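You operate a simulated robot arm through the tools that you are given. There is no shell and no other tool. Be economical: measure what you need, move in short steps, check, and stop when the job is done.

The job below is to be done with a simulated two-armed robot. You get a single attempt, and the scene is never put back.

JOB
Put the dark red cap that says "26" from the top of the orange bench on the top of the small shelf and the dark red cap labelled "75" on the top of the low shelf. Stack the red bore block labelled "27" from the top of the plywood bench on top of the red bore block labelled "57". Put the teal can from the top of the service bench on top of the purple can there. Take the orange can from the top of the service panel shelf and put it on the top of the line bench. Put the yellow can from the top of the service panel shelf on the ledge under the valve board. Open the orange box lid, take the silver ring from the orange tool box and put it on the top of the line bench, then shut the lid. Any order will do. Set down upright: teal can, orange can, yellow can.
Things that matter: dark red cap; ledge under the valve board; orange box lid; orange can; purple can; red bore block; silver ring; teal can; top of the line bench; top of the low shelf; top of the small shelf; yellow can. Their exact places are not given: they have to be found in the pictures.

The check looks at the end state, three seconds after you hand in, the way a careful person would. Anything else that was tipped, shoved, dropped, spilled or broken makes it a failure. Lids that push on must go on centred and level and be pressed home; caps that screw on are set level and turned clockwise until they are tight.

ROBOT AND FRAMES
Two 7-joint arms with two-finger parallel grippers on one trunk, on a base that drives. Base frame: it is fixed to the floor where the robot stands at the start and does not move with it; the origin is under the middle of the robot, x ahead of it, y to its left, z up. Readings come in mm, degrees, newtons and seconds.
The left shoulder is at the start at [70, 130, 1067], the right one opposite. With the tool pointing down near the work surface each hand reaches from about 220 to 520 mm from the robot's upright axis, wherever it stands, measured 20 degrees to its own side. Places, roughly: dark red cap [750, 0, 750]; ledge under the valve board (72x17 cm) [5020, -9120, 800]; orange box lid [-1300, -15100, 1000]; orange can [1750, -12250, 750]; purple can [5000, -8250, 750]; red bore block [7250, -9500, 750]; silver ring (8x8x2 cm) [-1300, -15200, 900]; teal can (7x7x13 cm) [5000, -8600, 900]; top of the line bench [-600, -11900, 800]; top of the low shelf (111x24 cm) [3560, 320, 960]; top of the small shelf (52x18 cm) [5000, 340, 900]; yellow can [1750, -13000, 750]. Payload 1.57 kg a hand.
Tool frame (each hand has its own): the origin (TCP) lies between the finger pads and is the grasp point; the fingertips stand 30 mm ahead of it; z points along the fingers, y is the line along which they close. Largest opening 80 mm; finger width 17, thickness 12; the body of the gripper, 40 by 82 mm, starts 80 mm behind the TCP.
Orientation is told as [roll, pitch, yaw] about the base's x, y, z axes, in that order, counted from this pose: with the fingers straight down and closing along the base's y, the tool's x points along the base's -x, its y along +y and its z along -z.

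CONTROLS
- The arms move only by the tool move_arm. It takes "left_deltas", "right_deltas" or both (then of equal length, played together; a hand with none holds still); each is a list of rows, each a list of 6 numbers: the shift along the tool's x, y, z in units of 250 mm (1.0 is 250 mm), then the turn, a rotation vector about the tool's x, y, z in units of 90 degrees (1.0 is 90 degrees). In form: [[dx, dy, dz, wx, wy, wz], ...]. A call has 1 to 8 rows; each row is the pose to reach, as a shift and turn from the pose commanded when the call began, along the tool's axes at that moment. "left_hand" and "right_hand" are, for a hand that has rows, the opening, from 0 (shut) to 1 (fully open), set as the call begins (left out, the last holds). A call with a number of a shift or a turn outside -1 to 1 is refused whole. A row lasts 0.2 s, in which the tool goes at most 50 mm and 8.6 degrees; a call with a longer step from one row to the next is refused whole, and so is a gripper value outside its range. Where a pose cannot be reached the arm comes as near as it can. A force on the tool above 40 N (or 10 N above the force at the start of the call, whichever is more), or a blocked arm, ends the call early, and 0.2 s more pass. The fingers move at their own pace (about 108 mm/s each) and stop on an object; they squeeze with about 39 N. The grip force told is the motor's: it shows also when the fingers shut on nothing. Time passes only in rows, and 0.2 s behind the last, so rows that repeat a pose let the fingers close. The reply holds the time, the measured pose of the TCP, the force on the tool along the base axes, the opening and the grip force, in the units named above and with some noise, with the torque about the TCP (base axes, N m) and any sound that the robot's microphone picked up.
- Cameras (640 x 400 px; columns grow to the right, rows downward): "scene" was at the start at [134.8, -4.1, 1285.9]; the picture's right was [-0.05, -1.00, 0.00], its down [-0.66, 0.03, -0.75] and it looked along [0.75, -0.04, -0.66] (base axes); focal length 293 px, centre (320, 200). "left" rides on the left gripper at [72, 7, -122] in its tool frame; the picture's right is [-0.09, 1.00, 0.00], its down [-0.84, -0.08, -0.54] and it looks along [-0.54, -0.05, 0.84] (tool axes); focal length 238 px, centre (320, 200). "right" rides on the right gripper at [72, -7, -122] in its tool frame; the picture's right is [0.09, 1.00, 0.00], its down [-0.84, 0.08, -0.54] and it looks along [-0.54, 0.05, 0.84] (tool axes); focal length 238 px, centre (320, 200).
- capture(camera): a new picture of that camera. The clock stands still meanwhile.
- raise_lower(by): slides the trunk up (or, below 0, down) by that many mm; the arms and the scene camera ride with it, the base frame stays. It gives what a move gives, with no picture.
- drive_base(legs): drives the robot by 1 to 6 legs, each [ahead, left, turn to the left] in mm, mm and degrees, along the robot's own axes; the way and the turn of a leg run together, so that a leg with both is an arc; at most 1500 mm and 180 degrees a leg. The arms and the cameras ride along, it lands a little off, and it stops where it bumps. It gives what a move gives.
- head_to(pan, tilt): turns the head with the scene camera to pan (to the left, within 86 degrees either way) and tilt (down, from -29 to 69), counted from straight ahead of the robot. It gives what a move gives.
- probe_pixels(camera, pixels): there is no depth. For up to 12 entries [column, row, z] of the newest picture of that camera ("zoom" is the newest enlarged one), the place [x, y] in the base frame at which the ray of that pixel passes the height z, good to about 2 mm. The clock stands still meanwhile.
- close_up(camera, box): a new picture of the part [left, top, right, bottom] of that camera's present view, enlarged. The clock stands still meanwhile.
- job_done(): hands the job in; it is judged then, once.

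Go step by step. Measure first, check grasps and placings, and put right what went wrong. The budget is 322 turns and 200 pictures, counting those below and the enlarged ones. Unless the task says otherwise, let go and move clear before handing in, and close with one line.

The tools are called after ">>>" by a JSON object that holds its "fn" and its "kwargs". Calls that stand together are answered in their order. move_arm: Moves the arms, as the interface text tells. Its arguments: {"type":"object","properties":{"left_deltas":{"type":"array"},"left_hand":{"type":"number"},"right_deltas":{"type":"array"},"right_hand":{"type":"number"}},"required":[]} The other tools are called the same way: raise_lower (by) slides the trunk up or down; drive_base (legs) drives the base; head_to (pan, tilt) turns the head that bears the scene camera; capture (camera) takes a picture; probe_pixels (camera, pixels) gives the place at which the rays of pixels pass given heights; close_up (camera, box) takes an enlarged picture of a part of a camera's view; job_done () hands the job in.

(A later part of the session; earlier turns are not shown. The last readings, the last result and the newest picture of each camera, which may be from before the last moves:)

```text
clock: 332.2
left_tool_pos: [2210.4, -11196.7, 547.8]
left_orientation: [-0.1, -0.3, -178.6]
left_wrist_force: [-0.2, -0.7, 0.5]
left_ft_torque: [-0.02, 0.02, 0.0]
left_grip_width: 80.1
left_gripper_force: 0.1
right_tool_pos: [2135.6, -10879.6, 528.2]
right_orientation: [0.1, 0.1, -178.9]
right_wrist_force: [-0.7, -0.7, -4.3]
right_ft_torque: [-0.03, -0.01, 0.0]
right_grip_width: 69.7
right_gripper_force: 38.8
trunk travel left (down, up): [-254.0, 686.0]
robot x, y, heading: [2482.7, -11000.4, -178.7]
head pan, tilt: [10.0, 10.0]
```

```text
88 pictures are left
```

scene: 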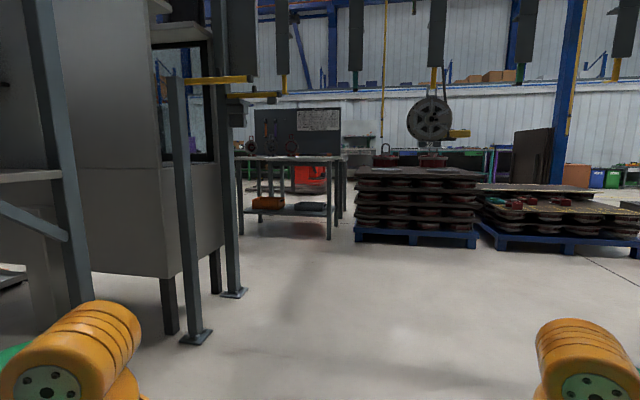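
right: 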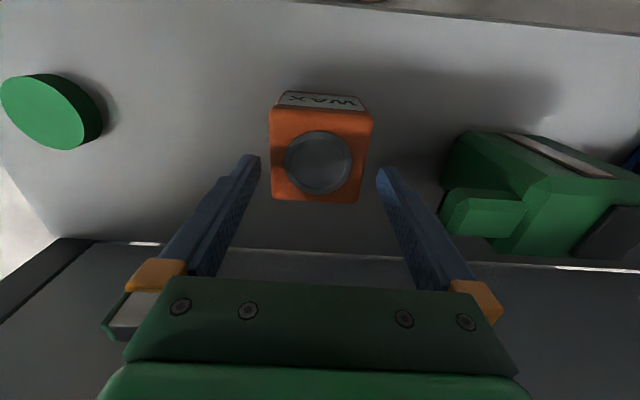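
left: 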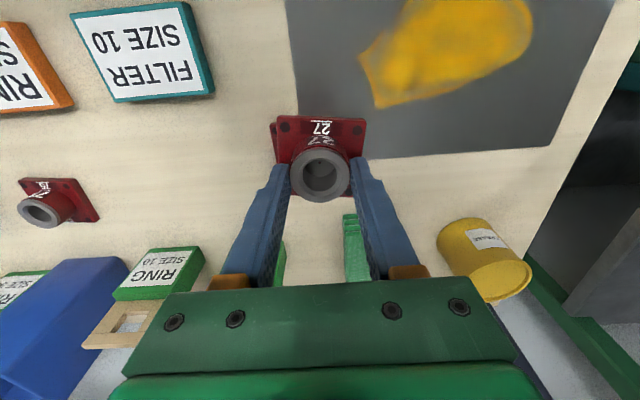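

From the two heights: hangers are at x≈1120 with bottoms ≈1139 (lowest hook ≈1050); the hub hangs at y≈-10800. My head is now ≈930 at most, so I'll drive west along y≈-11120.

>>> {"fn": "drive_base", "kwargs": {"legs": [[1180, 60, 0], [1150, 60, 0]]}}

>>> {"fn": "head_to", "kwargs": {"pan": 40, "tilt": 10}}

>>> {"fn": "capture", "kwargs": {"camera": "scene"}}

```text
clock: 343.8
left_tool_pos: [-149.2, -11334.0, 547.9]
left_orientation: [-0.1, -0.3, -179.8]
left_wrist_force: [0.2, 0.1, -0.2]
left_ft_torque: [0.03, 0.0, 0.02]
left_grip_width: 80.2
left_gripper_force: 0.0
right_tool_pos: [-217.9, -11015.5, 528.9]
right_orientation: [0.1, 0.2, -179.9]
right_wrist_force: [0.1, -0.4, -3.6]
right_ft_torque: [-0.01, -0.04, 0.04]
right_grip_width: 69.6
right_gripper_force: 39.0
trunk travel left (down, up): [-254.0, 686.0]
robot x, y, heading: [127.4, -11146.7, -179.8]
head pan, tilt: [10.0, 10.0]
```

```text
clock: 344.7
left_tool_pos: [-148.8, -11334.1, 548.4]
left_orientation: [-0.1, -0.3, -179.8]
left_wrist_force: [0.1, -1.2, -0.2]
left_ft_torque: [-0.03, -0.02, -0.01]
left_grip_width: 80.3
left_gripper_force: 0.1
right_tool_pos: [-216.0, -11016.7, 527.7]
right_orientation: [0.1, 0.1, -179.9]
right_wrist_force: [-0.8, 0.7, -2.7]
right_ft_torque: [0.0, 0.02, -0.02]
right_grip_width: 69.7
right_gripper_force: 38.8
trunk travel left (down, up): [-254.0, 686.0]
robot x, y, heading: [127.6, -11146.9, -179.9]
head pan, tilt: [40.0, 10.0]
```

```text
87 pictures are left
```

scene: 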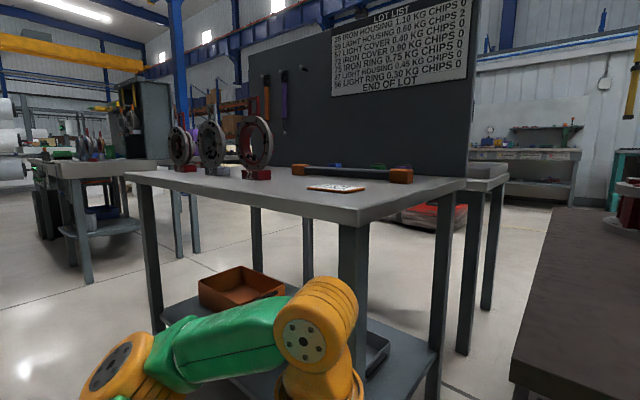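

The line bench is right beside me. I'll raise the trunk by 490, slide south along its east edge and look down at its top.

>>> {"fn": "raise_lower", "kwargs": {"by": 390}}

>>> {"fn": "raise_lower", "kwargs": {"by": 120}}

>>> {"fn": "drive_base", "kwargs": {"legs": [[0, 480, 0]]}}

>>> {"fn": "head_to", "kwargs": {"pan": 0, "tilt": 30}}

>>> {"fn": "capture", "kwargs": {"camera": "scene"}}

```text
clock: 348.5
left_tool_pos: [-149.1, -11333.8, 938.9]
left_orientation: [-0.1, -0.3, -179.8]
left_wrist_force: [0.0, -0.6, -0.8]
left_ft_torque: [0.02, -0.03, -0.02]
left_grip_width: 79.8
left_gripper_force: 0.0
right_tool_pos: [-218.7, -11015.6, 917.6]
right_orientation: [0.0, 0.1, -179.9]
right_wrist_force: [-0.8, 0.2, -3.7]
right_ft_torque: [-0.03, -0.03, 0.03]
right_grip_width: 69.9
right_gripper_force: 38.9
trunk travel left (down, up): [-644.0, 296.0]
robot x, y, heading: [125.6, -11145.6, -179.6]
head pan, tilt: [40.0, 10.0]
```

```text
clock: 350.0
left_tool_pos: [-148.9, -11334.5, 1058.7]
left_orientation: [-0.1, -0.3, -179.8]
left_wrist_force: [-0.5, -0.3, -0.7]
left_ft_torque: [0.02, 0.01, 0.03]
left_grip_width: 80.2
left_gripper_force: 0.0
right_tool_pos: [-217.0, -11015.5, 1038.6]
right_orientation: [0.1, 0.1, -179.9]
right_wrist_force: [0.1, 0.3, -4.1]
right_ft_torque: [0.0, -0.03, 0.03]
right_grip_width: 69.8
right_gripper_force: 38.3
trunk travel left (down, up): [-764.0, 176.0]
robot x, y, heading: [125.7, -11149.0, -179.8]
head pan, tilt: [40.0, 10.0]
```

```text
clock: 352.8
left_tool_pos: [-148.4, -11803.7, 1057.5]
left_orientation: [-0.2, -0.3, -179.8]
left_wrist_force: [-0.8, -0.2, 1.1]
left_ft_torque: [-0.01, 0.01, -0.02]
left_grip_width: 79.9
left_gripper_force: 0.1
right_tool_pos: [-217.7, -11485.4, 1038.1]
right_orientation: [0.0, 0.1, -179.9]
right_wrist_force: [0.4, 0.0, -3.6]
right_ft_torque: [0.0, 0.02, 0.0]
right_grip_width: 69.8
right_gripper_force: 38.9
trunk travel left (down, up): [-764.0, 176.0]
robot x, y, heading: [127.3, -11615.2, -179.9]
head pan, tilt: [40.0, 10.0]
```

```text
clock: 353.9
left_tool_pos: [-148.0, -11803.9, 1059.5]
left_orientation: [-0.1, -0.2, -179.8]
left_wrist_force: [0.1, -0.5, -0.7]
left_ft_torque: [-0.02, 0.05, -0.02]
left_grip_width: 80.0
left_gripper_force: 0.0
right_tool_pos: [-217.0, -11487.1, 1037.0]
right_orientation: [0.1, 0.0, -179.9]
right_wrist_force: [0.3, -0.3, -3.6]
right_ft_torque: [0.01, -0.02, -0.01]
right_grip_width: 70.0
right_gripper_force: 39.2
trunk travel left (down, up): [-764.0, 176.0]
robot x, y, heading: [128.3, -11616.5, -179.8]
head pan, tilt: [0.0, 30.0]
```

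```text
86 pictures are left
```

scene: 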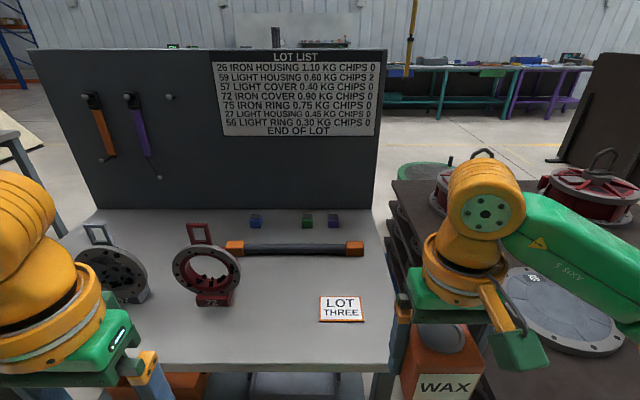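

The bench top has free space around (270,315), between the red stand and the LOT THREE card. I'll probe edges and that spot.

>>> {"fn": "probe_pixels", "kwargs": {"camera": "scene", "pixels": [[270, 315, 850], [270, 315, 800], [388, 366, 850], [388, 366, 800], [236, 304, 850], [319, 322, 850], [200, 368, 850], [150, 295, 850]]}}

>>> {"fn": "capture", "kwargs": {"camera": "left"}}

```text
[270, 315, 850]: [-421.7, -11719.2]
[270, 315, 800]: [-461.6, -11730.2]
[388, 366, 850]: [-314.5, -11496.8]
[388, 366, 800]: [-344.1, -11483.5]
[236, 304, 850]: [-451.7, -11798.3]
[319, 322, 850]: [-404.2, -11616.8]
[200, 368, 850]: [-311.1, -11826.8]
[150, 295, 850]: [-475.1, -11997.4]
```

```text
85 pictures are left
```

left: 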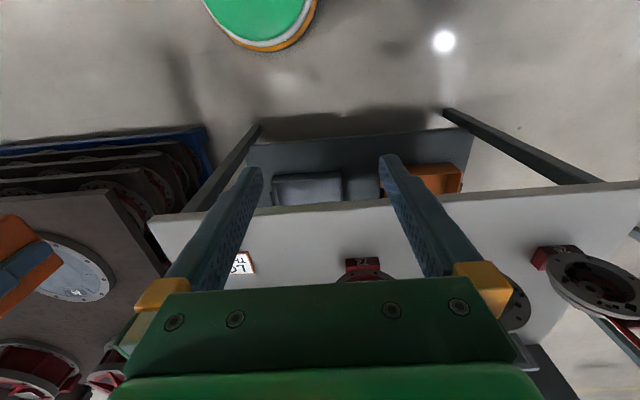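

>>> {"fn": "probe_pixels", "kwargs": {"camera": "left", "pixels": [[148, 216, 850], [148, 216, 800], [636, 183, 850], [636, 183, 800]]}}

```text
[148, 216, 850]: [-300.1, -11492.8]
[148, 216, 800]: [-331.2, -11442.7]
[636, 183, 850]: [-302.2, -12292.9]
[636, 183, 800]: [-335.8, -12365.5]
```

Bench top ≈855, its east edge x≈-305. I'll position the base for the right hand to set the can at about (-425,-11718).

>>> {"fn": "drive_base", "kwargs": {"legs": [[0, 232, 0], [115, 0, 0]]}}

>>> {"fn": "capture", "kwargs": {"camera": "scene"}}

```text
clock: 356.4
left_tool_pos: [-261.0, -12035.4, 1058.4]
left_orientation: [-0.2, -0.4, 179.9]
left_wrist_force: [-0.4, 0.6, -0.4]
left_ft_torque: [-0.01, 0.04, 0.02]
left_grip_width: 79.8
left_gripper_force: 0.1
right_tool_pos: [-328.1, -11714.9, 1038.7]
right_orientation: [0.0, 0.0, 179.8]
right_wrist_force: [0.3, -0.4, -4.3]
right_ft_torque: [0.02, 0.06, 0.01]
right_grip_width: 69.4
right_gripper_force: 38.9
trunk travel left (down, up): [-764.0, 176.0]
robot x, y, heading: [11.1, -11845.3, 180.1]
head pan, tilt: [0.0, 30.0]
```

```text
84 pictures are left
```

scene: 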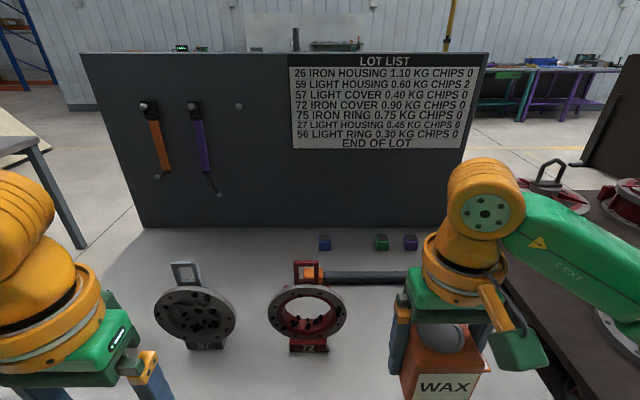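

I'll move the can forward 97 mm and down to z≈935.

>>> {"fn": "move_arm", "kwargs": {"right_deltas": [[-0.13, -0.01, 0, 0, 0, 0], [-0.26, -0.02, 0, 0, 0, 0], [-0.388, -0.02, 0.06, 0, 0, 0], [-0.388, -0.02, 0.2, 0, 0, 0], [-0.388, -0.02, 0.32, 0, 0, 0], [-0.388, -0.02, 0.415, 0, 0, 0], [-0.388, -0.02, 0.415, 0, 0, 0]]}}

>>> {"fn": "capture", "kwargs": {"camera": "right"}}

```text
clock: 358.0
left_tool_pos: [-262.2, -12033.9, 1059.3]
left_orientation: [-0.2, -0.3, 179.9]
left_wrist_force: [0.6, 0.3, 0.5]
left_ft_torque: [-0.01, 0.0, 0.02]
left_grip_width: 79.9
left_gripper_force: 0.0
right_tool_pos: [-426.1, -11709.8, 934.3]
right_orientation: [0.2, -0.1, 179.8]
right_wrist_force: [-0.4, -0.3, -3.7]
right_ft_torque: [-0.01, 0.0, -0.02]
right_grip_width: 69.9
right_gripper_force: 39.2
trunk travel left (down, up): [-764.0, 176.0]
robot x, y, heading: [11.9, -11844.2, 179.7]
head pan, tilt: [0.0, 30.0]
```

```text
83 pictures are left
```

right: 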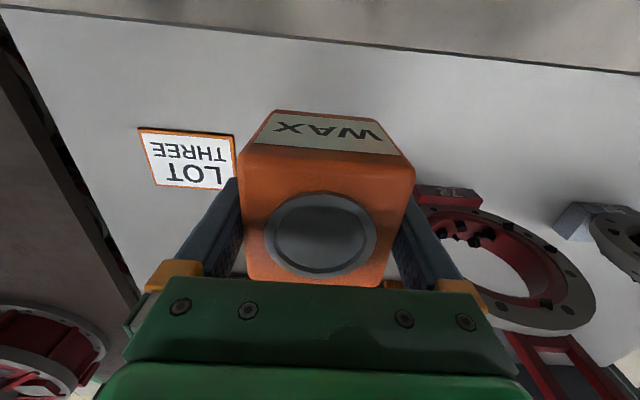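

The red ring stand is close on one side, so I'll shift 18 mm toward the card and lower to z≈915.

>>> {"fn": "move_arm", "kwargs": {"right_deltas": [[0, -0.072, 0, 0, 0, 0], [0, -0.072, 0.04, 0, 0, 0], [0, -0.072, 0.076, 0, 0, 0], [0, -0.072, 0.076, 0, 0, 0]]}}

>>> {"fn": "move_arm", "kwargs": {"right_deltas": [[0, 0, 0.012, 0, 0, 0], [0, 0, 0.024, 0, 0, 0], [0, 0, 0.036, 0, 0, 0]]}}

```text
clock: 359.0
left_tool_pos: [-262.4, -12035.4, 1057.6]
left_orientation: [-0.1, -0.3, 180.0]
left_wrist_force: [-1.3, 0.7, 0.9]
left_ft_torque: [-0.02, 0.01, -0.01]
left_grip_width: 79.7
left_gripper_force: 0.0
right_tool_pos: [-426.0, -11691.0, 914.1]
right_orientation: [0.1, 0.1, 179.8]
right_wrist_force: [0.3, 0.3, -4.2]
right_ft_torque: [-0.02, 0.0, -0.03]
right_grip_width: 70.1
right_gripper_force: 39.0
trunk travel left (down, up): [-764.0, 176.0]
robot x, y, heading: [19.1, -11845.1, 179.9]
head pan, tilt: [0.0, 30.0]
```

```text
clock: 359.8
left_tool_pos: [-262.8, -12034.0, 1058.1]
left_orientation: [-0.1, -0.2, 179.9]
left_wrist_force: [-0.3, 0.7, 0.3]
left_ft_torque: [-0.02, -0.02, 0.0]
left_grip_width: 80.1
left_gripper_force: 0.1
right_tool_pos: [-428.0, -11692.2, 906.2]
right_orientation: [0.0, 0.1, 179.8]
right_wrist_force: [-0.3, 0.0, -4.5]
right_ft_torque: [0.0, 0.04, 0.02]
right_grip_width: 69.7
right_gripper_force: 38.7
trunk travel left (down, up): [-764.0, 176.0]
robot x, y, heading: [14.0, -11844.5, 179.8]
head pan, tilt: [0.0, 30.0]
```

>>> {"fn": "move_arm", "kwargs": {"right_deltas": [[0, 0, 0.01, 0, 0, 0], [0, 0, 0.02, 0, 0, 0], [0, 0, 0.03, 0, 0, 0]]}}

>>> {"fn": "capture", "kwargs": {"camera": "right"}}

```text
clock: 360.6
left_tool_pos: [-263.0, -12033.7, 1059.4]
left_orientation: [-0.2, -0.1, 179.9]
left_wrist_force: [0.2, 0.3, -0.3]
left_ft_torque: [0.0, 0.0, 0.0]
left_grip_width: 80.0
left_gripper_force: 0.0
right_tool_pos: [-426.6, -11692.3, 899.4]
right_orientation: [0.1, 0.1, 179.8]
right_wrist_force: [-0.1, -0.2, -4.7]
right_ft_torque: [0.01, 0.02, -0.01]
right_grip_width: 70.0
right_gripper_force: 39.2
trunk travel left (down, up): [-764.0, 176.0]
robot x, y, heading: [11.3, -11845.8, 179.8]
head pan, tilt: [0.0, 30.0]
```

```text
82 pictures are left
```

right: 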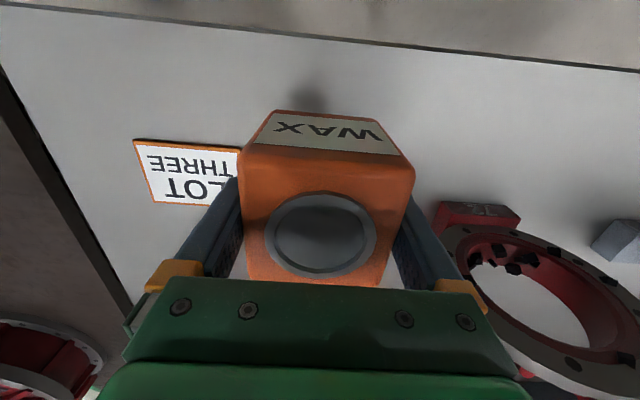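

>>> {"fn": "move_arm", "kwargs": {"right_deltas": [[0, 0, 0.012, 0, 0, 0], [0, 0, 0.024, 0, 0, 0], [0, 0, 0.036, 0, 0, 0], [0, 0, 0.048, 0, 0, 0]]}}

```text
clock: 361.6
left_tool_pos: [-263.8, -12034.5, 1059.2]
left_orientation: [-0.1, -0.3, 179.9]
left_wrist_force: [-0.6, -0.3, -0.4]
left_ft_torque: [0.04, 0.01, -0.01]
left_grip_width: 80.1
left_gripper_force: 0.0
right_tool_pos: [-428.0, -11692.4, 885.7]
right_orientation: [0.2, 0.1, 179.8]
right_wrist_force: [0.0, -1.2, -4.1]
right_ft_torque: [0.01, 0.02, 0.01]
right_grip_width: 69.6
right_gripper_force: 38.9
trunk travel left (down, up): [-764.0, 176.0]
robot x, y, heading: [8.8, -11845.5, 180.0]
head pan, tilt: [0.0, 30.0]
```

>>> {"fn": "move_arm", "kwargs": {"right_deltas": [[0, 0, 0.012, 0, 0, 0], [0, 0, 0.024, 0, 0, 0], [0, 0, 0.036, 0, 0, 0], [0, 0, 0.048, 0, 0, 0]]}}

>>> {"fn": "capture", "kwargs": {"camera": "scene"}}

```text
clock: 362.6
left_tool_pos: [-263.3, -12034.5, 1058.6]
left_orientation: [-0.1, -0.2, 179.9]
left_wrist_force: [0.2, 0.1, -1.1]
left_ft_torque: [0.01, 0.0, 0.0]
left_grip_width: 80.3
left_gripper_force: 0.0
right_tool_pos: [-427.5, -11692.2, 873.7]
right_orientation: [0.1, 0.1, 179.7]
right_wrist_force: [0.7, 0.2, -3.6]
right_ft_torque: [0.03, 0.04, 0.04]
right_grip_width: 69.7
right_gripper_force: 39.0
trunk travel left (down, up): [-764.0, 176.0]
robot x, y, heading: [15.1, -11843.4, 179.8]
head pan, tilt: [0.0, 30.0]
```

```text
81 pictures are left
```

scene: 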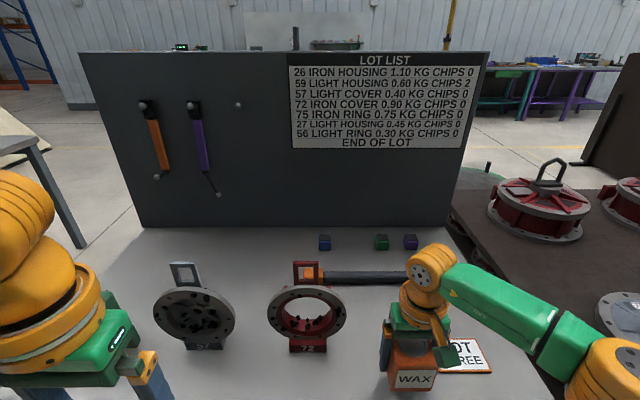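

Still no contact; the bench may be nearer z≈805. I'll continue creeping.

>>> {"fn": "move_arm", "kwargs": {"right_deltas": [[0, 0, 0.012, 0, 0, 0], [0, 0, 0.024, 0, 0, 0], [0, 0, 0.036, 0, 0, 0], [0, 0, 0.048, 0, 0, 0]]}}

>>> {"fn": "close_up", "kwargs": {"camera": "scene", "box": [340, 280, 520, 400]}}

```text
clock: 363.6
left_tool_pos: [-264.3, -12033.3, 1057.2]
left_orientation: [0.0, -0.2, 179.8]
left_wrist_force: [-0.7, 0.0, -0.1]
left_ft_torque: [-0.02, -0.03, 0.01]
left_grip_width: 80.4
left_gripper_force: 0.0
right_tool_pos: [-427.5, -11691.1, 861.8]
right_orientation: [0.1, 0.1, 179.8]
right_wrist_force: [-1.0, 0.0, -3.9]
right_ft_torque: [0.02, -0.01, 0.0]
right_grip_width: 69.8
right_gripper_force: 39.1
trunk travel left (down, up): [-764.0, 176.0]
robot x, y, heading: [17.6, -11845.7, 179.8]
head pan, tilt: [0.0, 30.0]
```

```text
3.33 times, centred on (430, 340) of scene
```

zoom: 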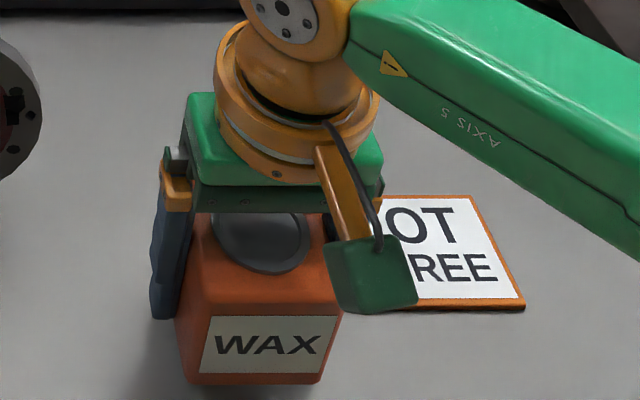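

>>> {"fn": "move_arm", "kwargs": {"right_deltas": [[0, 0, 0.01, 0, 0, 0], [0, 0, 0.02, 0, 0, 0], [0, 0, 0.03, 0, 0, 0], [0, 0, 0.04, 0, 0, 0]]}}

```text
clock: 364.6
left_tool_pos: [-263.9, -12034.3, 1058.4]
left_orientation: [-0.2, -0.1, 179.8]
left_wrist_force: [-0.3, 0.0, -0.2]
left_ft_torque: [0.02, 0.05, 0.0]
left_grip_width: 79.8
left_gripper_force: 0.0
right_tool_pos: [-426.0, -11691.9, 852.7]
right_orientation: [0.2, 0.1, 179.8]
right_wrist_force: [-0.5, 0.1, -3.3]
right_ft_torque: [0.02, 0.01, -0.02]
right_grip_width: 70.0
right_gripper_force: 39.2
trunk travel left (down, up): [-764.0, 176.0]
robot x, y, heading: [15.3, -11846.5, 179.8]
head pan, tilt: [0.0, 30.0]
```

>>> {"fn": "move_arm", "kwargs": {"right_deltas": [[0, 0, 0.01, 0, 0, 0], [0, 0, 0.02, 0, 0, 0], [0, 0, 0.03, 0, 0, 0], [0, 0, 0.04, 0, 0, 0]]}}

>>> {"fn": "close_up", "kwargs": {"camera": "scene", "box": [340, 280, 520, 400]}}

```text
clock: 365.6
left_tool_pos: [-263.0, -12033.2, 1058.1]
left_orientation: [-0.1, -0.1, 179.9]
left_wrist_force: [-0.1, -0.1, 0.6]
left_ft_torque: [0.03, -0.02, -0.04]
left_grip_width: 80.1
left_gripper_force: 0.1
right_tool_pos: [-426.0, -11692.6, 841.9]
right_orientation: [0.1, 0.0, 179.8]
right_wrist_force: [0.7, -0.3, -3.6]
right_ft_torque: [0.0, -0.01, -0.03]
right_grip_width: 69.5
right_gripper_force: 39.4
trunk travel left (down, up): [-764.0, 176.0]
robot x, y, heading: [16.2, -11845.3, 179.9]
head pan, tilt: [0.0, 30.0]
```

```text
3.33 times, centred on (430, 340) of scene
```

zoom: 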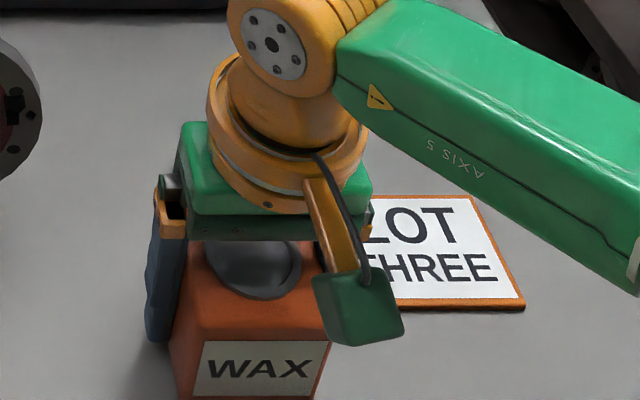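

>>> {"fn": "move_arm", "kwargs": {"right_deltas": [[0, 0, 0.01, 0, 0, 0], [0, 0, 0.02, 0, 0, 0], [0, 0, 0.03, 0, 0, 0], [0, 0, 0.04, 0, 0, 0]]}}

>>> {"fn": "head_to", "kwargs": {"pan": -15, "tilt": 42}}

>>> {"fn": "close_up", "kwargs": {"camera": "scene", "box": [200, 180, 440, 330]}}

```text
clock: 366.6
left_tool_pos: [-260.6, -12035.2, 1060.6]
left_orientation: [-0.2, -0.6, 179.9]
left_wrist_force: [-0.3, 0.7, 0.1]
left_ft_torque: [-0.03, 0.01, 0.0]
left_grip_width: 79.8
left_gripper_force: 0.1
right_tool_pos: [-426.2, -11692.6, 836.0]
right_orientation: [0.0, -0.4, 179.6]
right_wrist_force: [-10.7, 5.9, 30.2]
right_ft_torque: [0.5, -0.07, 0.08]
right_grip_width: 70.1
right_gripper_force: 39.8
trunk travel left (down, up): [-764.0, 176.0]
robot x, y, heading: [13.7, -11844.2, 179.8]
head pan, tilt: [0.0, 30.0]
```

```text
clock: 367.4
left_tool_pos: [-259.0, -12034.4, 1059.8]
left_orientation: [-0.3, -0.5, 179.9]
left_wrist_force: [0.9, -0.7, -0.3]
left_ft_torque: [0.01, -0.03, 0.01]
left_grip_width: 79.9
left_gripper_force: 0.1
right_tool_pos: [-424.9, -11692.8, 834.1]
right_orientation: [0.1, -0.1, 179.8]
right_wrist_force: [-9.0, 4.3, 30.0]
right_ft_torque: [0.36, -0.01, -0.04]
right_grip_width: 70.0
right_gripper_force: 38.9
trunk travel left (down, up): [-764.0, 176.0]
robot x, y, heading: [10.4, -11848.2, 179.7]
head pan, tilt: [-15.0, 42.0]
```

```text
2.67 times, centred on (320, 255) of scene
```

zoom: 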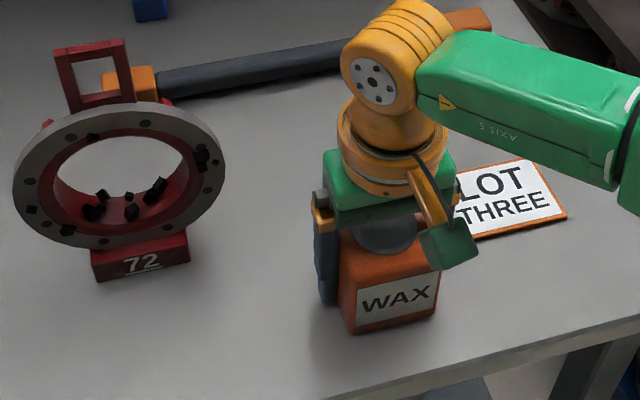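

Contact at z≈836 (30 N). Ease up, release, and lift clear.

>>> {"fn": "move_arm", "kwargs": {"right_deltas": [[0, 0, -0.012, 0, 0, 0], [0, 0, -0.012, 0, 0, 0]]}}

>>> {"fn": "move_arm", "kwargs": {"right_deltas": [[0, 0, 0, 0, 0, 0], [0, 0, 0, 0, 0, 0], [0, 0, 0, 0, 0, 0]], "right_hand": 1}}

>>> {"fn": "move_arm", "kwargs": {"right_deltas": [[0, 0, -0.06, 0, 0, 0], [0, 0, -0.14, 0, 0, 0], [0, 0, -0.26, 0, 0, 0], [0, 0, -0.4, 0, 0, 0], [0, 0, -0.55, 0, 0, 0], [0, 0, -0.68, 0, 0, 0], [0.15, 0, -0.75, 0, 0, 0]]}}

>>> {"fn": "close_up", "kwargs": {"camera": "scene", "box": [200, 180, 440, 330]}}

```text
clock: 368.0
left_tool_pos: [-261.8, -12034.5, 1059.7]
left_orientation: [-0.2, -0.3, 180.0]
left_wrist_force: [-0.4, 1.1, 0.6]
left_ft_torque: [-0.03, 0.03, -0.03]
left_grip_width: 79.8
left_gripper_force: 0.0
right_tool_pos: [-425.2, -11693.1, 833.1]
right_orientation: [0.0, 0.1, 179.9]
right_wrist_force: [-0.1, -0.6, 4.0]
right_ft_torque: [0.03, 0.3, -0.01]
right_grip_width: 70.0
right_gripper_force: 38.7
trunk travel left (down, up): [-764.0, 176.0]
robot x, y, heading: [12.1, -11845.8, 179.8]
head pan, tilt: [-15.0, 42.0]
```

```text
clock: 368.8
left_tool_pos: [-262.0, -12034.2, 1057.8]
left_orientation: [-0.2, -0.3, 179.9]
left_wrist_force: [-1.1, 0.1, 0.2]
left_ft_torque: [0.02, 0.01, 0.01]
left_grip_width: 80.2
left_gripper_force: 0.0
right_tool_pos: [-426.9, -11691.9, 834.6]
right_orientation: [0.1, 0.1, 179.7]
right_wrist_force: [-0.7, 0.2, -0.3]
right_ft_torque: [-0.01, 0.0, -0.02]
right_grip_width: 80.0
right_gripper_force: 0.1
trunk travel left (down, up): [-764.0, 176.0]
robot x, y, heading: [16.8, -11846.4, 179.7]
head pan, tilt: [-15.0, 42.0]
```

```text
clock: 370.4
left_tool_pos: [-260.3, -12033.3, 1059.2]
left_orientation: [0.0, -0.4, 179.9]
left_wrist_force: [-0.1, 0.1, 0.0]
left_ft_torque: [0.03, 0.0, 0.01]
left_grip_width: 79.9
left_gripper_force: 0.0
right_tool_pos: [-387.7, -11690.8, 1024.8]
right_orientation: [0.1, -0.1, 179.8]
right_wrist_force: [-0.5, 0.7, -0.3]
right_ft_torque: [-0.04, -0.01, -0.01]
right_grip_width: 80.0
right_gripper_force: 0.0
trunk travel left (down, up): [-764.0, 176.0]
robot x, y, heading: [13.8, -11846.4, 179.8]
head pan, tilt: [-15.0, 42.0]
```

```text
2.67 times, centred on (320, 255) of scene
```

zoom: 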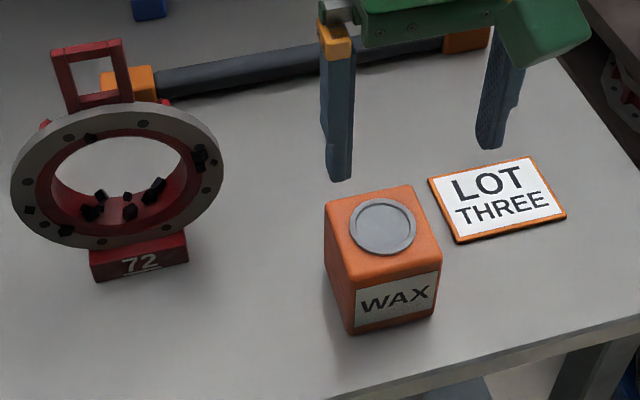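

The orange can is placed upright. Next: back off and look south-west for the orange tool box.

>>> {"fn": "drive_base", "kwargs": {"legs": [[-250, 0, 0], [0, 0, 65]]}}

>>> {"fn": "head_to", "kwargs": {"pan": 0, "tilt": 8}}

>>> {"fn": "capture", "kwargs": {"camera": "scene"}}

```text
clock: 375.1
left_tool_pos: [327.1, -12175.6, 1058.8]
left_orientation: [-0.2, -0.2, -114.0]
left_wrist_force: [0.1, 0.2, 0.3]
left_ft_torque: [-0.01, -0.03, -0.03]
left_grip_width: 80.0
left_gripper_force: 0.1
right_tool_pos: [-36.8, -12153.5, 1022.8]
right_orientation: [0.1, 0.1, -114.1]
right_wrist_force: [0.5, 0.0, 0.3]
right_ft_torque: [0.0, 0.02, -0.01]
right_grip_width: 79.9
right_gripper_force: 0.0
trunk travel left (down, up): [-764.0, 176.0]
robot x, y, heading: [261.8, -11847.4, -114.2]
head pan, tilt: [-15.0, 42.0]
```

```text
clock: 376.1
left_tool_pos: [327.3, -12177.0, 1059.8]
left_orientation: [0.0, -0.2, -114.0]
left_wrist_force: [0.2, 0.2, 0.5]
left_ft_torque: [0.01, 0.0, 0.03]
left_grip_width: 80.3
left_gripper_force: 0.1
right_tool_pos: [-36.7, -12154.3, 1024.6]
right_orientation: [0.1, 0.1, -114.1]
right_wrist_force: [-0.3, 0.2, 0.0]
right_ft_torque: [0.02, 0.02, -0.02]
right_grip_width: 80.1
right_gripper_force: 0.1
trunk travel left (down, up): [-764.0, 176.0]
robot x, y, heading: [266.3, -11848.5, -114.1]
head pan, tilt: [0.0, 8.0]
```

```text
76 pictures are left
```

scene: 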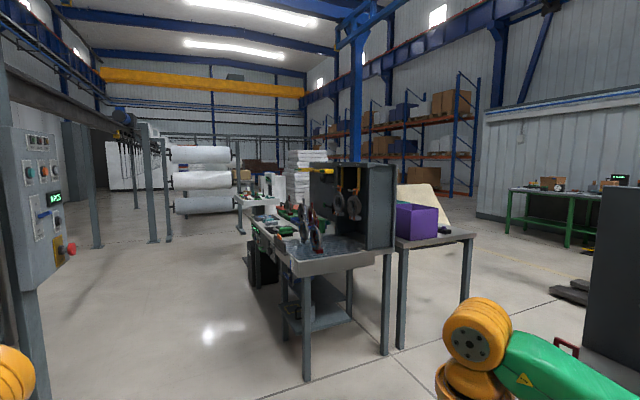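

The tool box should lie beyond the grey cabinet. I'll drive south along x≈200 to y≈-14600 and look to the right.

>>> {"fn": "drive_base", "kwargs": {"legs": [[0, 0, 24.1], [1400, 0, 0], [1400, 0, 0]]}}

>>> {"fn": "head_to", "kwargs": {"pan": -75, "tilt": 15}}

>>> {"fn": "capture", "kwargs": {"camera": "scene"}}

```text
clock: 390.8
left_tool_pos: [422.7, -14901.7, 1058.0]
left_orientation: [-0.1, -0.3, -91.4]
left_wrist_force: [0.2, 0.2, -1.2]
left_ft_torque: [0.0, 0.02, 0.0]
left_grip_width: 80.2
left_gripper_force: 0.1
right_tool_pos: [79.3, -15020.9, 1023.7]
right_orientation: [0.1, 0.0, -91.7]
right_wrist_force: [-0.1, 0.7, -0.1]
right_ft_torque: [0.03, 0.02, 0.0]
right_grip_width: 80.2
right_gripper_force: 0.1
trunk travel left (down, up): [-764.0, 176.0]
robot x, y, heading: [237.8, -14624.3, -91.8]
head pan, tilt: [0.0, 8.0]
```

```text
clock: 392.2
left_tool_pos: [424.5, -14903.0, 1060.0]
left_orientation: [-0.2, -0.3, -91.4]
left_wrist_force: [-0.4, 0.2, 0.3]
left_ft_torque: [0.02, 0.0, 0.0]
left_grip_width: 80.0
left_gripper_force: 0.0
right_tool_pos: [78.2, -15022.3, 1023.7]
right_orientation: [0.0, 0.2, -91.6]
right_wrist_force: [-0.1, 0.1, 0.5]
right_ft_torque: [0.01, -0.01, 0.01]
right_grip_width: 79.9
right_gripper_force: 0.1
trunk travel left (down, up): [-764.0, 176.0]
robot x, y, heading: [241.7, -14618.1, -91.4]
head pan, tilt: [-75.0, 15.0]
```

```text
75 pictures are left
```

scene: 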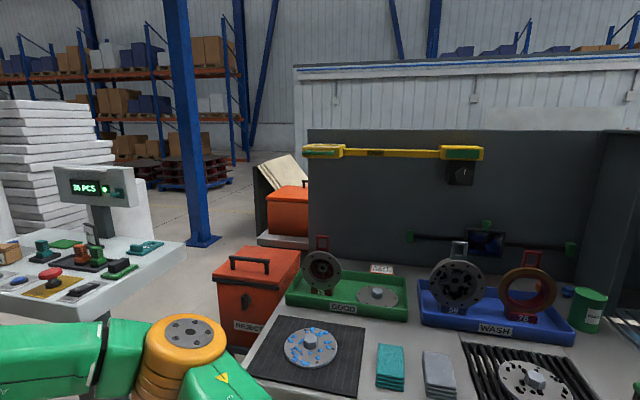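

There's an orange box at (288,210) behind the board, and a REJECT bin at (250,290). I'll go further south to view this gap from y≈-15200.

>>> {"fn": "drive_base", "kwargs": {"legs": [[450, 60, 0]]}}

>>> {"fn": "head_to", "kwargs": {"pan": -84, "tilt": 20}}

>>> {"fn": "capture", "kwargs": {"camera": "scene"}}

```text
clock: 395.0
left_tool_pos: [467.3, -15353.1, 1059.5]
left_orientation: [-0.1, -0.5, -91.8]
left_wrist_force: [-0.4, 0.4, 0.0]
left_ft_torque: [0.0, -0.01, -0.03]
left_grip_width: 79.9
left_gripper_force: 0.1
right_tool_pos: [123.0, -15471.5, 1024.8]
right_orientation: [0.0, -0.1, -91.9]
right_wrist_force: [0.2, -0.3, 0.5]
right_ft_torque: [-0.01, 0.02, 0.0]
right_grip_width: 80.1
right_gripper_force: 0.1
trunk travel left (down, up): [-764.0, 176.0]
robot x, y, heading: [289.9, -15075.4, -91.8]
head pan, tilt: [-75.0, 15.0]
```

```text
clock: 395.7
left_tool_pos: [467.3, -15354.1, 1059.0]
left_orientation: [-0.1, -0.4, -91.7]
left_wrist_force: [-0.3, -1.1, 0.1]
left_ft_torque: [0.05, 0.0, 0.01]
left_grip_width: 80.1
left_gripper_force: 0.1
right_tool_pos: [123.8, -15472.7, 1025.0]
right_orientation: [0.0, 0.1, -91.8]
right_wrist_force: [0.0, -0.4, 0.6]
right_ft_torque: [0.01, 0.02, 0.02]
right_grip_width: 80.1
right_gripper_force: 0.0
trunk travel left (down, up): [-764.0, 176.0]
robot x, y, heading: [288.1, -15072.9, -92.1]
head pan, tilt: [-84.0, 20.0]
```

```text
74 pictures are left
```

scene: 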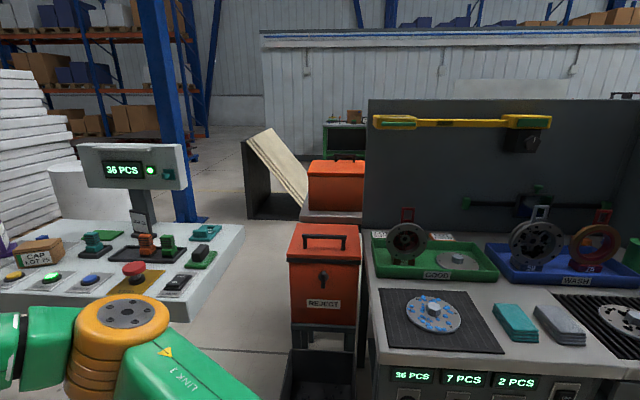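

The tool box sits on a table behind the REJECT bin; it must be approached from the south or west side. I'll look south-west to find the way round the PCS table.

>>> {"fn": "head_to", "kwargs": {"pan": -38, "tilt": 14}}

>>> {"fn": "capture", "kwargs": {"camera": "scene"}}

```text
clock: 396.8
left_tool_pos: [467.7, -15355.7, 1059.7]
left_orientation: [-0.1, -0.1, -91.6]
left_wrist_force: [-0.4, -0.6, 0.5]
left_ft_torque: [-0.01, 0.03, 0.01]
left_grip_width: 79.8
left_gripper_force: 0.1
right_tool_pos: [123.4, -15472.8, 1024.5]
right_orientation: [0.1, 0.1, -91.8]
right_wrist_force: [0.2, 0.2, -0.5]
right_ft_torque: [0.0, -0.02, 0.01]
right_grip_width: 79.9
right_gripper_force: 0.1
trunk travel left (down, up): [-764.0, 176.0]
robot x, y, heading: [286.4, -15069.4, -92.0]
head pan, tilt: [-38.0, 14.0]
```

```text
73 pictures are left
```

scene: 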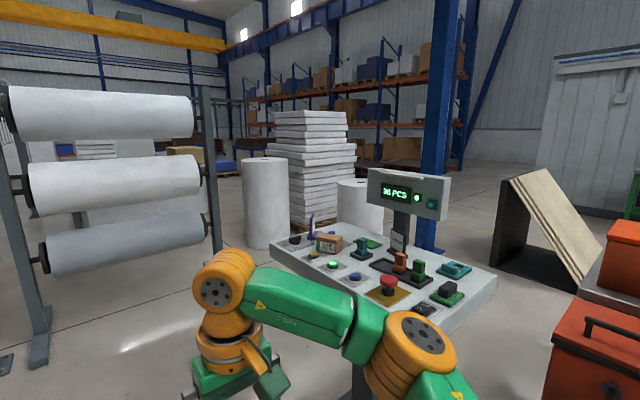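

The console spans about x −300…−1050, y −15520…−16310, film racks south of y≈-17400. I'll go round: south to y≈-16800, west to x≈-1450, then face north.

>>> {"fn": "drive_base", "kwargs": {"legs": [[0, 0, 2], [1450, 0, 0], [280, 0, 0], [0, 0, -90], [1450, 0, 0], [320, 0, 0]]}}

>>> {"fn": "drive_base", "kwargs": {"legs": [[0, 0, -90]]}}

>>> {"fn": "head_to", "kwargs": {"pan": 0, "tilt": 15}}

>>> {"fn": "capture", "kwargs": {"camera": "scene"}}

```text
clock: 418.4
left_tool_pos: [-1780.3, -16962.8, 1058.9]
left_orientation: [-0.1, -0.4, 179.6]
left_wrist_force: [0.1, -0.3, -0.2]
left_ft_torque: [0.0, -0.03, -0.01]
left_grip_width: 79.9
left_gripper_force: 0.1
right_tool_pos: [-1905.1, -16621.4, 1024.4]
right_orientation: [0.0, -0.1, 179.6]
right_wrist_force: [0.1, 0.2, 0.1]
right_ft_torque: [0.0, 0.04, 0.0]
right_grip_width: 79.9
right_gripper_force: 0.1
trunk travel left (down, up): [-764.0, 176.0]
robot x, y, heading: [-1503.0, -16772.9, 179.7]
head pan, tilt: [-38.0, 14.0]
```

```text
clock: 422.6
left_tool_pos: [-1692.1, -16499.6, 1058.7]
left_orientation: [-0.3, -0.2, 90.0]
left_wrist_force: [-0.2, 0.4, -0.3]
left_ft_torque: [0.03, -0.03, -0.01]
left_grip_width: 79.8
left_gripper_force: 0.0
right_tool_pos: [-1351.2, -16372.7, 1023.8]
right_orientation: [0.0, 0.2, 90.0]
right_wrist_force: [0.7, 0.0, -0.7]
right_ft_torque: [-0.01, -0.01, 0.03]
right_grip_width: 80.1
right_gripper_force: 0.1
trunk travel left (down, up): [-764.0, 176.0]
robot x, y, heading: [-1503.0, -16773.6, 90.1]
head pan, tilt: [-38.0, 14.0]
```

```text
clock: 423.6
left_tool_pos: [-1692.9, -16499.5, 1058.9]
left_orientation: [0.0, -0.3, 90.0]
left_wrist_force: [0.3, -0.2, -1.3]
left_ft_torque: [0.02, -0.02, -0.02]
left_grip_width: 79.9
left_gripper_force: 0.1
right_tool_pos: [-1350.7, -16371.2, 1024.0]
right_orientation: [0.0, 0.1, 89.8]
right_wrist_force: [-0.4, -0.8, 0.2]
right_ft_torque: [0.0, -0.02, 0.0]
right_grip_width: 80.4
right_gripper_force: 0.1
trunk travel left (down, up): [-764.0, 176.0]
robot x, y, heading: [-1505.2, -16776.2, 90.0]
head pan, tilt: [0.0, 15.0]
```

```text
72 pictures are left
```

scene: 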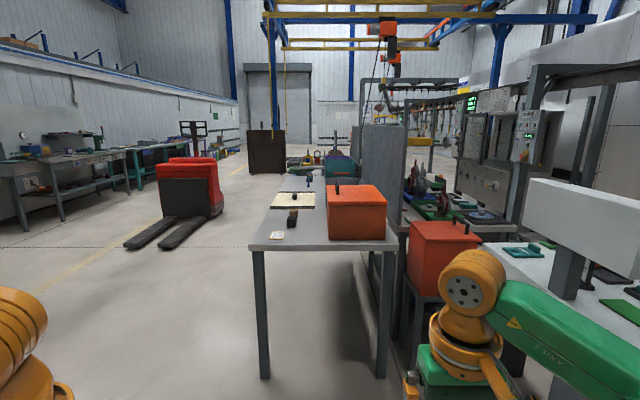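

The tool box is at (357,212) on a table I can reach from the south (front edge y≈-15420). I'll drive closer and examine the lid.

>>> {"fn": "drive_base", "kwargs": {"legs": [[850, -130, 0]]}}

>>> {"fn": "head_to", "kwargs": {"pan": 0, "tilt": 35}}

>>> {"fn": "capture", "kwargs": {"camera": "scene"}}

```text
clock: 428.2
left_tool_pos: [-1563.4, -15654.9, 1058.8]
left_orientation: [-0.1, -0.3, 90.1]
left_wrist_force: [0.3, -0.4, -0.4]
left_ft_torque: [0.0, 0.0, -0.04]
left_grip_width: 79.8
left_gripper_force: 0.1
right_tool_pos: [-1222.1, -15528.5, 1024.8]
right_orientation: [-0.1, 0.1, 90.1]
right_wrist_force: [-0.4, -0.1, 0.8]
right_ft_torque: [0.03, -0.02, 0.02]
right_grip_width: 79.8
right_gripper_force: 0.1
trunk travel left (down, up): [-764.0, 176.0]
robot x, y, heading: [-1370.3, -15935.3, 90.2]
head pan, tilt: [0.0, 15.0]
```

```text
clock: 429.0
left_tool_pos: [-1561.7, -15655.8, 1058.9]
left_orientation: [0.0, -0.3, 90.2]
left_wrist_force: [0.1, -0.2, 0.3]
left_ft_torque: [0.02, 0.02, 0.0]
left_grip_width: 80.0
left_gripper_force: 0.1
right_tool_pos: [-1221.4, -15527.6, 1023.5]
right_orientation: [0.0, 0.2, 90.0]
right_wrist_force: [-0.5, -1.3, 0.2]
right_ft_torque: [-0.01, -0.01, 0.02]
right_grip_width: 80.1
right_gripper_force: 0.0
trunk travel left (down, up): [-764.0, 176.0]
robot x, y, heading: [-1371.9, -15929.6, 90.2]
head pan, tilt: [0.0, 35.0]
```

```text
71 pictures are left
```

scene: 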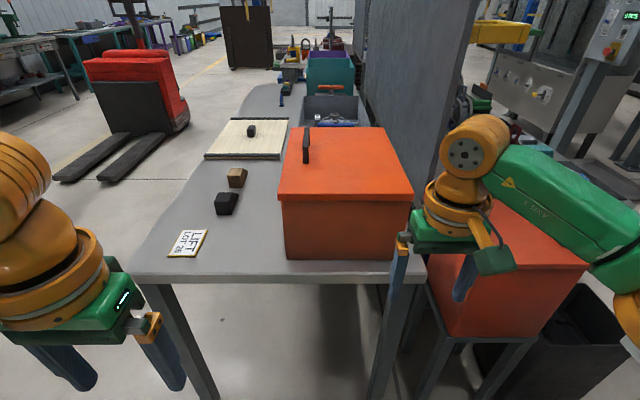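

The box lid's bar handle runs fore-aft near its west edge (306,148), so it hinges on the east. I'll zoom to study it and get a first set of probes.

>>> {"fn": "close_up", "kwargs": {"camera": "scene", "box": [260, 110, 436, 270]}}

>>> {"fn": "raise_lower", "kwargs": {"by": 120}}

>>> {"fn": "drive_base", "kwargs": {"legs": [[230, 0, 0]]}}

>>> {"fn": "head_to", "kwargs": {"pan": 0, "tilt": 42}}

>>> {"fn": "capture", "kwargs": {"camera": "scene"}}

>>> {"fn": "capture", "kwargs": {"camera": "left"}}

```text
2.50 times, centred on (348, 190) of scene
```

zoom: 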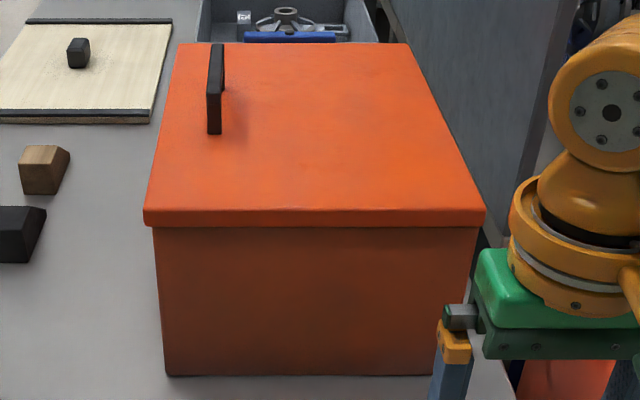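

```text
clock: 430.5
left_tool_pos: [-1562.9, -15656.7, 1179.0]
left_orientation: [-0.1, -0.3, 90.2]
left_wrist_force: [-0.7, 1.3, 0.0]
left_ft_torque: [0.0, 0.03, 0.01]
left_grip_width: 80.0
left_gripper_force: 0.0
right_tool_pos: [-1221.8, -15527.1, 1144.4]
right_orientation: [-0.1, 0.0, 89.9]
right_wrist_force: [0.3, -0.1, 0.1]
right_ft_torque: [0.03, -0.01, 0.01]
right_grip_width: 79.8
right_gripper_force: 0.1
trunk travel left (down, up): [-884.0, 56.0]
robot x, y, heading: [-1375.5, -15933.9, 90.0]
head pan, tilt: [0.0, 35.0]
```

```text
clock: 432.2
left_tool_pos: [-1562.9, -15428.4, 1179.6]
left_orientation: [-0.1, -0.6, 90.2]
left_wrist_force: [-0.3, -0.4, -0.2]
left_ft_torque: [0.01, -0.02, 0.0]
left_grip_width: 80.1
left_gripper_force: 0.1
right_tool_pos: [-1221.8, -15300.0, 1145.0]
right_orientation: [0.0, 0.0, 90.0]
right_wrist_force: [-0.2, 0.0, -0.6]
right_ft_torque: [0.03, 0.0, 0.02]
right_grip_width: 80.2
right_gripper_force: 0.0
trunk travel left (down, up): [-884.0, 56.0]
robot x, y, heading: [-1371.8, -15701.6, 90.0]
head pan, tilt: [0.0, 35.0]
```

```text
clock: 432.9
left_tool_pos: [-1561.1, -15426.1, 1178.6]
left_orientation: [-0.1, -0.3, 90.1]
left_wrist_force: [0.8, 0.5, -0.5]
left_ft_torque: [-0.01, -0.04, -0.04]
left_grip_width: 79.9
left_gripper_force: 0.1
right_tool_pos: [-1221.6, -15297.6, 1146.0]
right_orientation: [0.0, -0.1, 90.0]
right_wrist_force: [0.7, -0.9, 0.7]
right_ft_torque: [-0.01, -0.02, 0.0]
right_grip_width: 79.9
right_gripper_force: 0.1
trunk travel left (down, up): [-884.0, 56.0]
robot x, y, heading: [-1374.8, -15699.7, 90.0]
head pan, tilt: [0.0, 42.0]
```

```text
69 pictures are left
```

scene: 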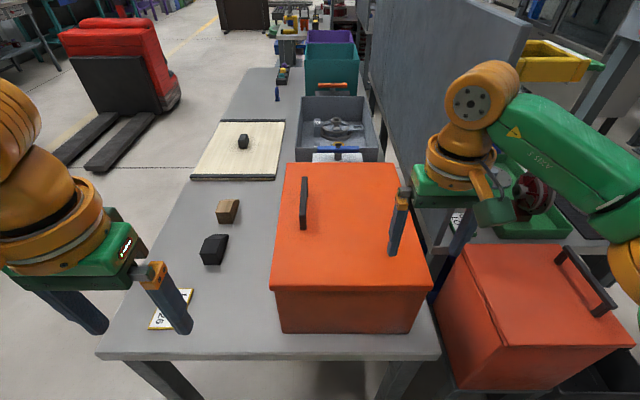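

```text
68 pictures are left
```

left: 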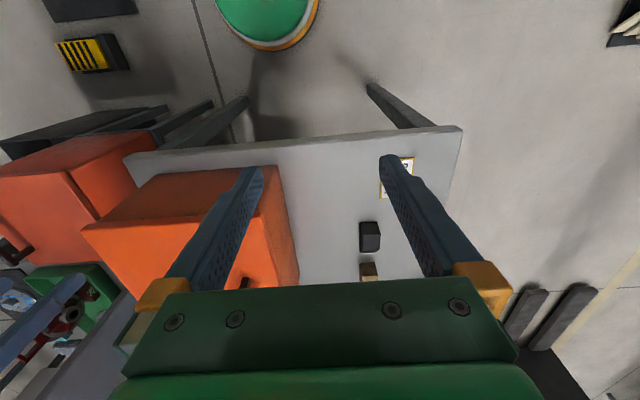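

Triangulated: lid top z≈999, x −1462…−1181, y −15278…−14899; handle at x≈-1414, y≈-15140…-15020, hinge on the east. Table top 800, front edge y≈-15324. I'll edge the base in, then bring the right hand tilted 30° forward above the handle.

>>> {"fn": "drive_base", "kwargs": {"legs": [[100, 22, 0]]}}

>>> {"fn": "move_arm", "kwargs": {"right_deltas": [[0, 0.12, 0, 0, -0.08, 0], [0, 0.25, 0, 0, -0.16, 0], [0, 0.38, 0, 0, -0.24, 0], [-0.05, 0.5, 0, 0, -0.32, 0], [-0.1, 0.6, 0, 0, -0.333, 0], [-0.15, 0.68, 0, 0, -0.333, 0], [-0.15, 0.68, 0, 0, -0.333, 0]], "right_hand": 1}}

>>> {"fn": "capture", "kwargs": {"camera": "right"}}

>>> {"fn": "capture", "kwargs": {"camera": "scene"}}

```text
clock: 434.1
left_tool_pos: [-1583.8, -15330.1, 1180.2]
left_orientation: [0.0, -0.5, 90.3]
left_wrist_force: [-0.1, -1.4, 0.9]
left_ft_torque: [0.04, 0.01, 0.01]
left_grip_width: 79.8
left_gripper_force: 0.0
right_tool_pos: [-1243.5, -15200.7, 1145.3]
right_orientation: [0.3, -0.2, 90.1]
right_wrist_force: [-1.1, -0.8, 0.4]
right_ft_torque: [0.01, -0.03, 0.01]
right_grip_width: 80.2
right_gripper_force: 0.0
trunk travel left (down, up): [-884.0, 56.0]
robot x, y, heading: [-1393.1, -15600.9, 90.0]
head pan, tilt: [0.0, 42.0]
```

```text
clock: 435.7
left_tool_pos: [-1584.6, -15323.5, 1179.7]
left_orientation: [-0.2, -0.4, 90.1]
left_wrist_force: [0.0, 0.9, 0.2]
left_ft_torque: [0.0, -0.01, -0.01]
left_grip_width: 79.9
left_gripper_force: 0.1
right_tool_pos: [-1414.3, -15156.1, 1144.4]
right_orientation: [0.0, -30.0, 90.0]
right_wrist_force: [-0.5, 0.2, 0.1]
right_ft_torque: [-0.02, -0.01, -0.03]
right_grip_width: 80.1
right_gripper_force: 0.1
trunk travel left (down, up): [-884.0, 56.0]
robot x, y, heading: [-1396.0, -15595.7, 90.3]
head pan, tilt: [0.0, 42.0]
```

```text
67 pictures are left
```

right: 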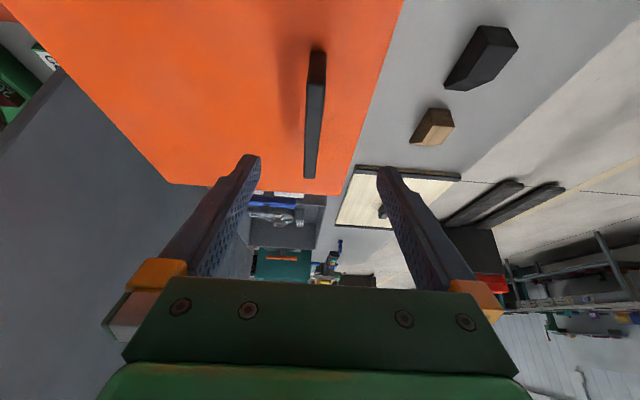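

```text
66 pictures are left
```

scene: 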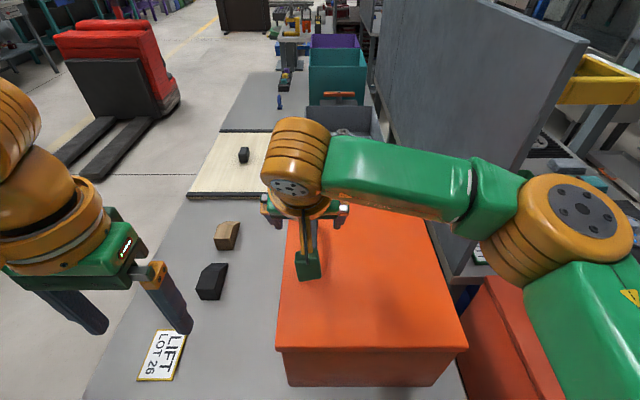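

The handle shows in the right view from (318,52) to (310,178). I'll probe its ends.

>>> {"fn": "close_up", "kwargs": {"camera": "right", "box": [270, 30, 370, 200]}}

>>> {"fn": "probe_pixels", "kwargs": {"camera": "right", "pixels": [[318, 52, 1030], [318, 52, 1000], [316, 85, 1030], [310, 178, 1000], [310, 178, 1030], [404, 0, 1000], [345, 190, 1000], [165, 183, 1000]]}}

```text
2.35 times, centred on (320, 115) of right
```

zoom: 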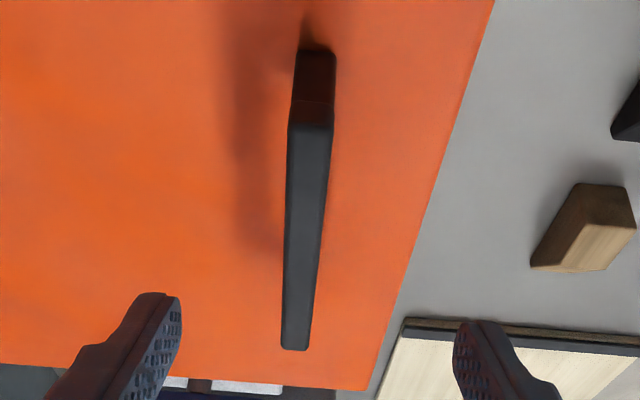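

```text
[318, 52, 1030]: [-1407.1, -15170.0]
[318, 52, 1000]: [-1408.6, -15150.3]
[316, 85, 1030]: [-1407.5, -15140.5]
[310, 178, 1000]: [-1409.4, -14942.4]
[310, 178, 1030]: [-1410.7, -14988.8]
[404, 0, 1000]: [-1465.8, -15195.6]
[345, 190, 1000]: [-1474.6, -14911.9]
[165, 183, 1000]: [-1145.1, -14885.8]
```

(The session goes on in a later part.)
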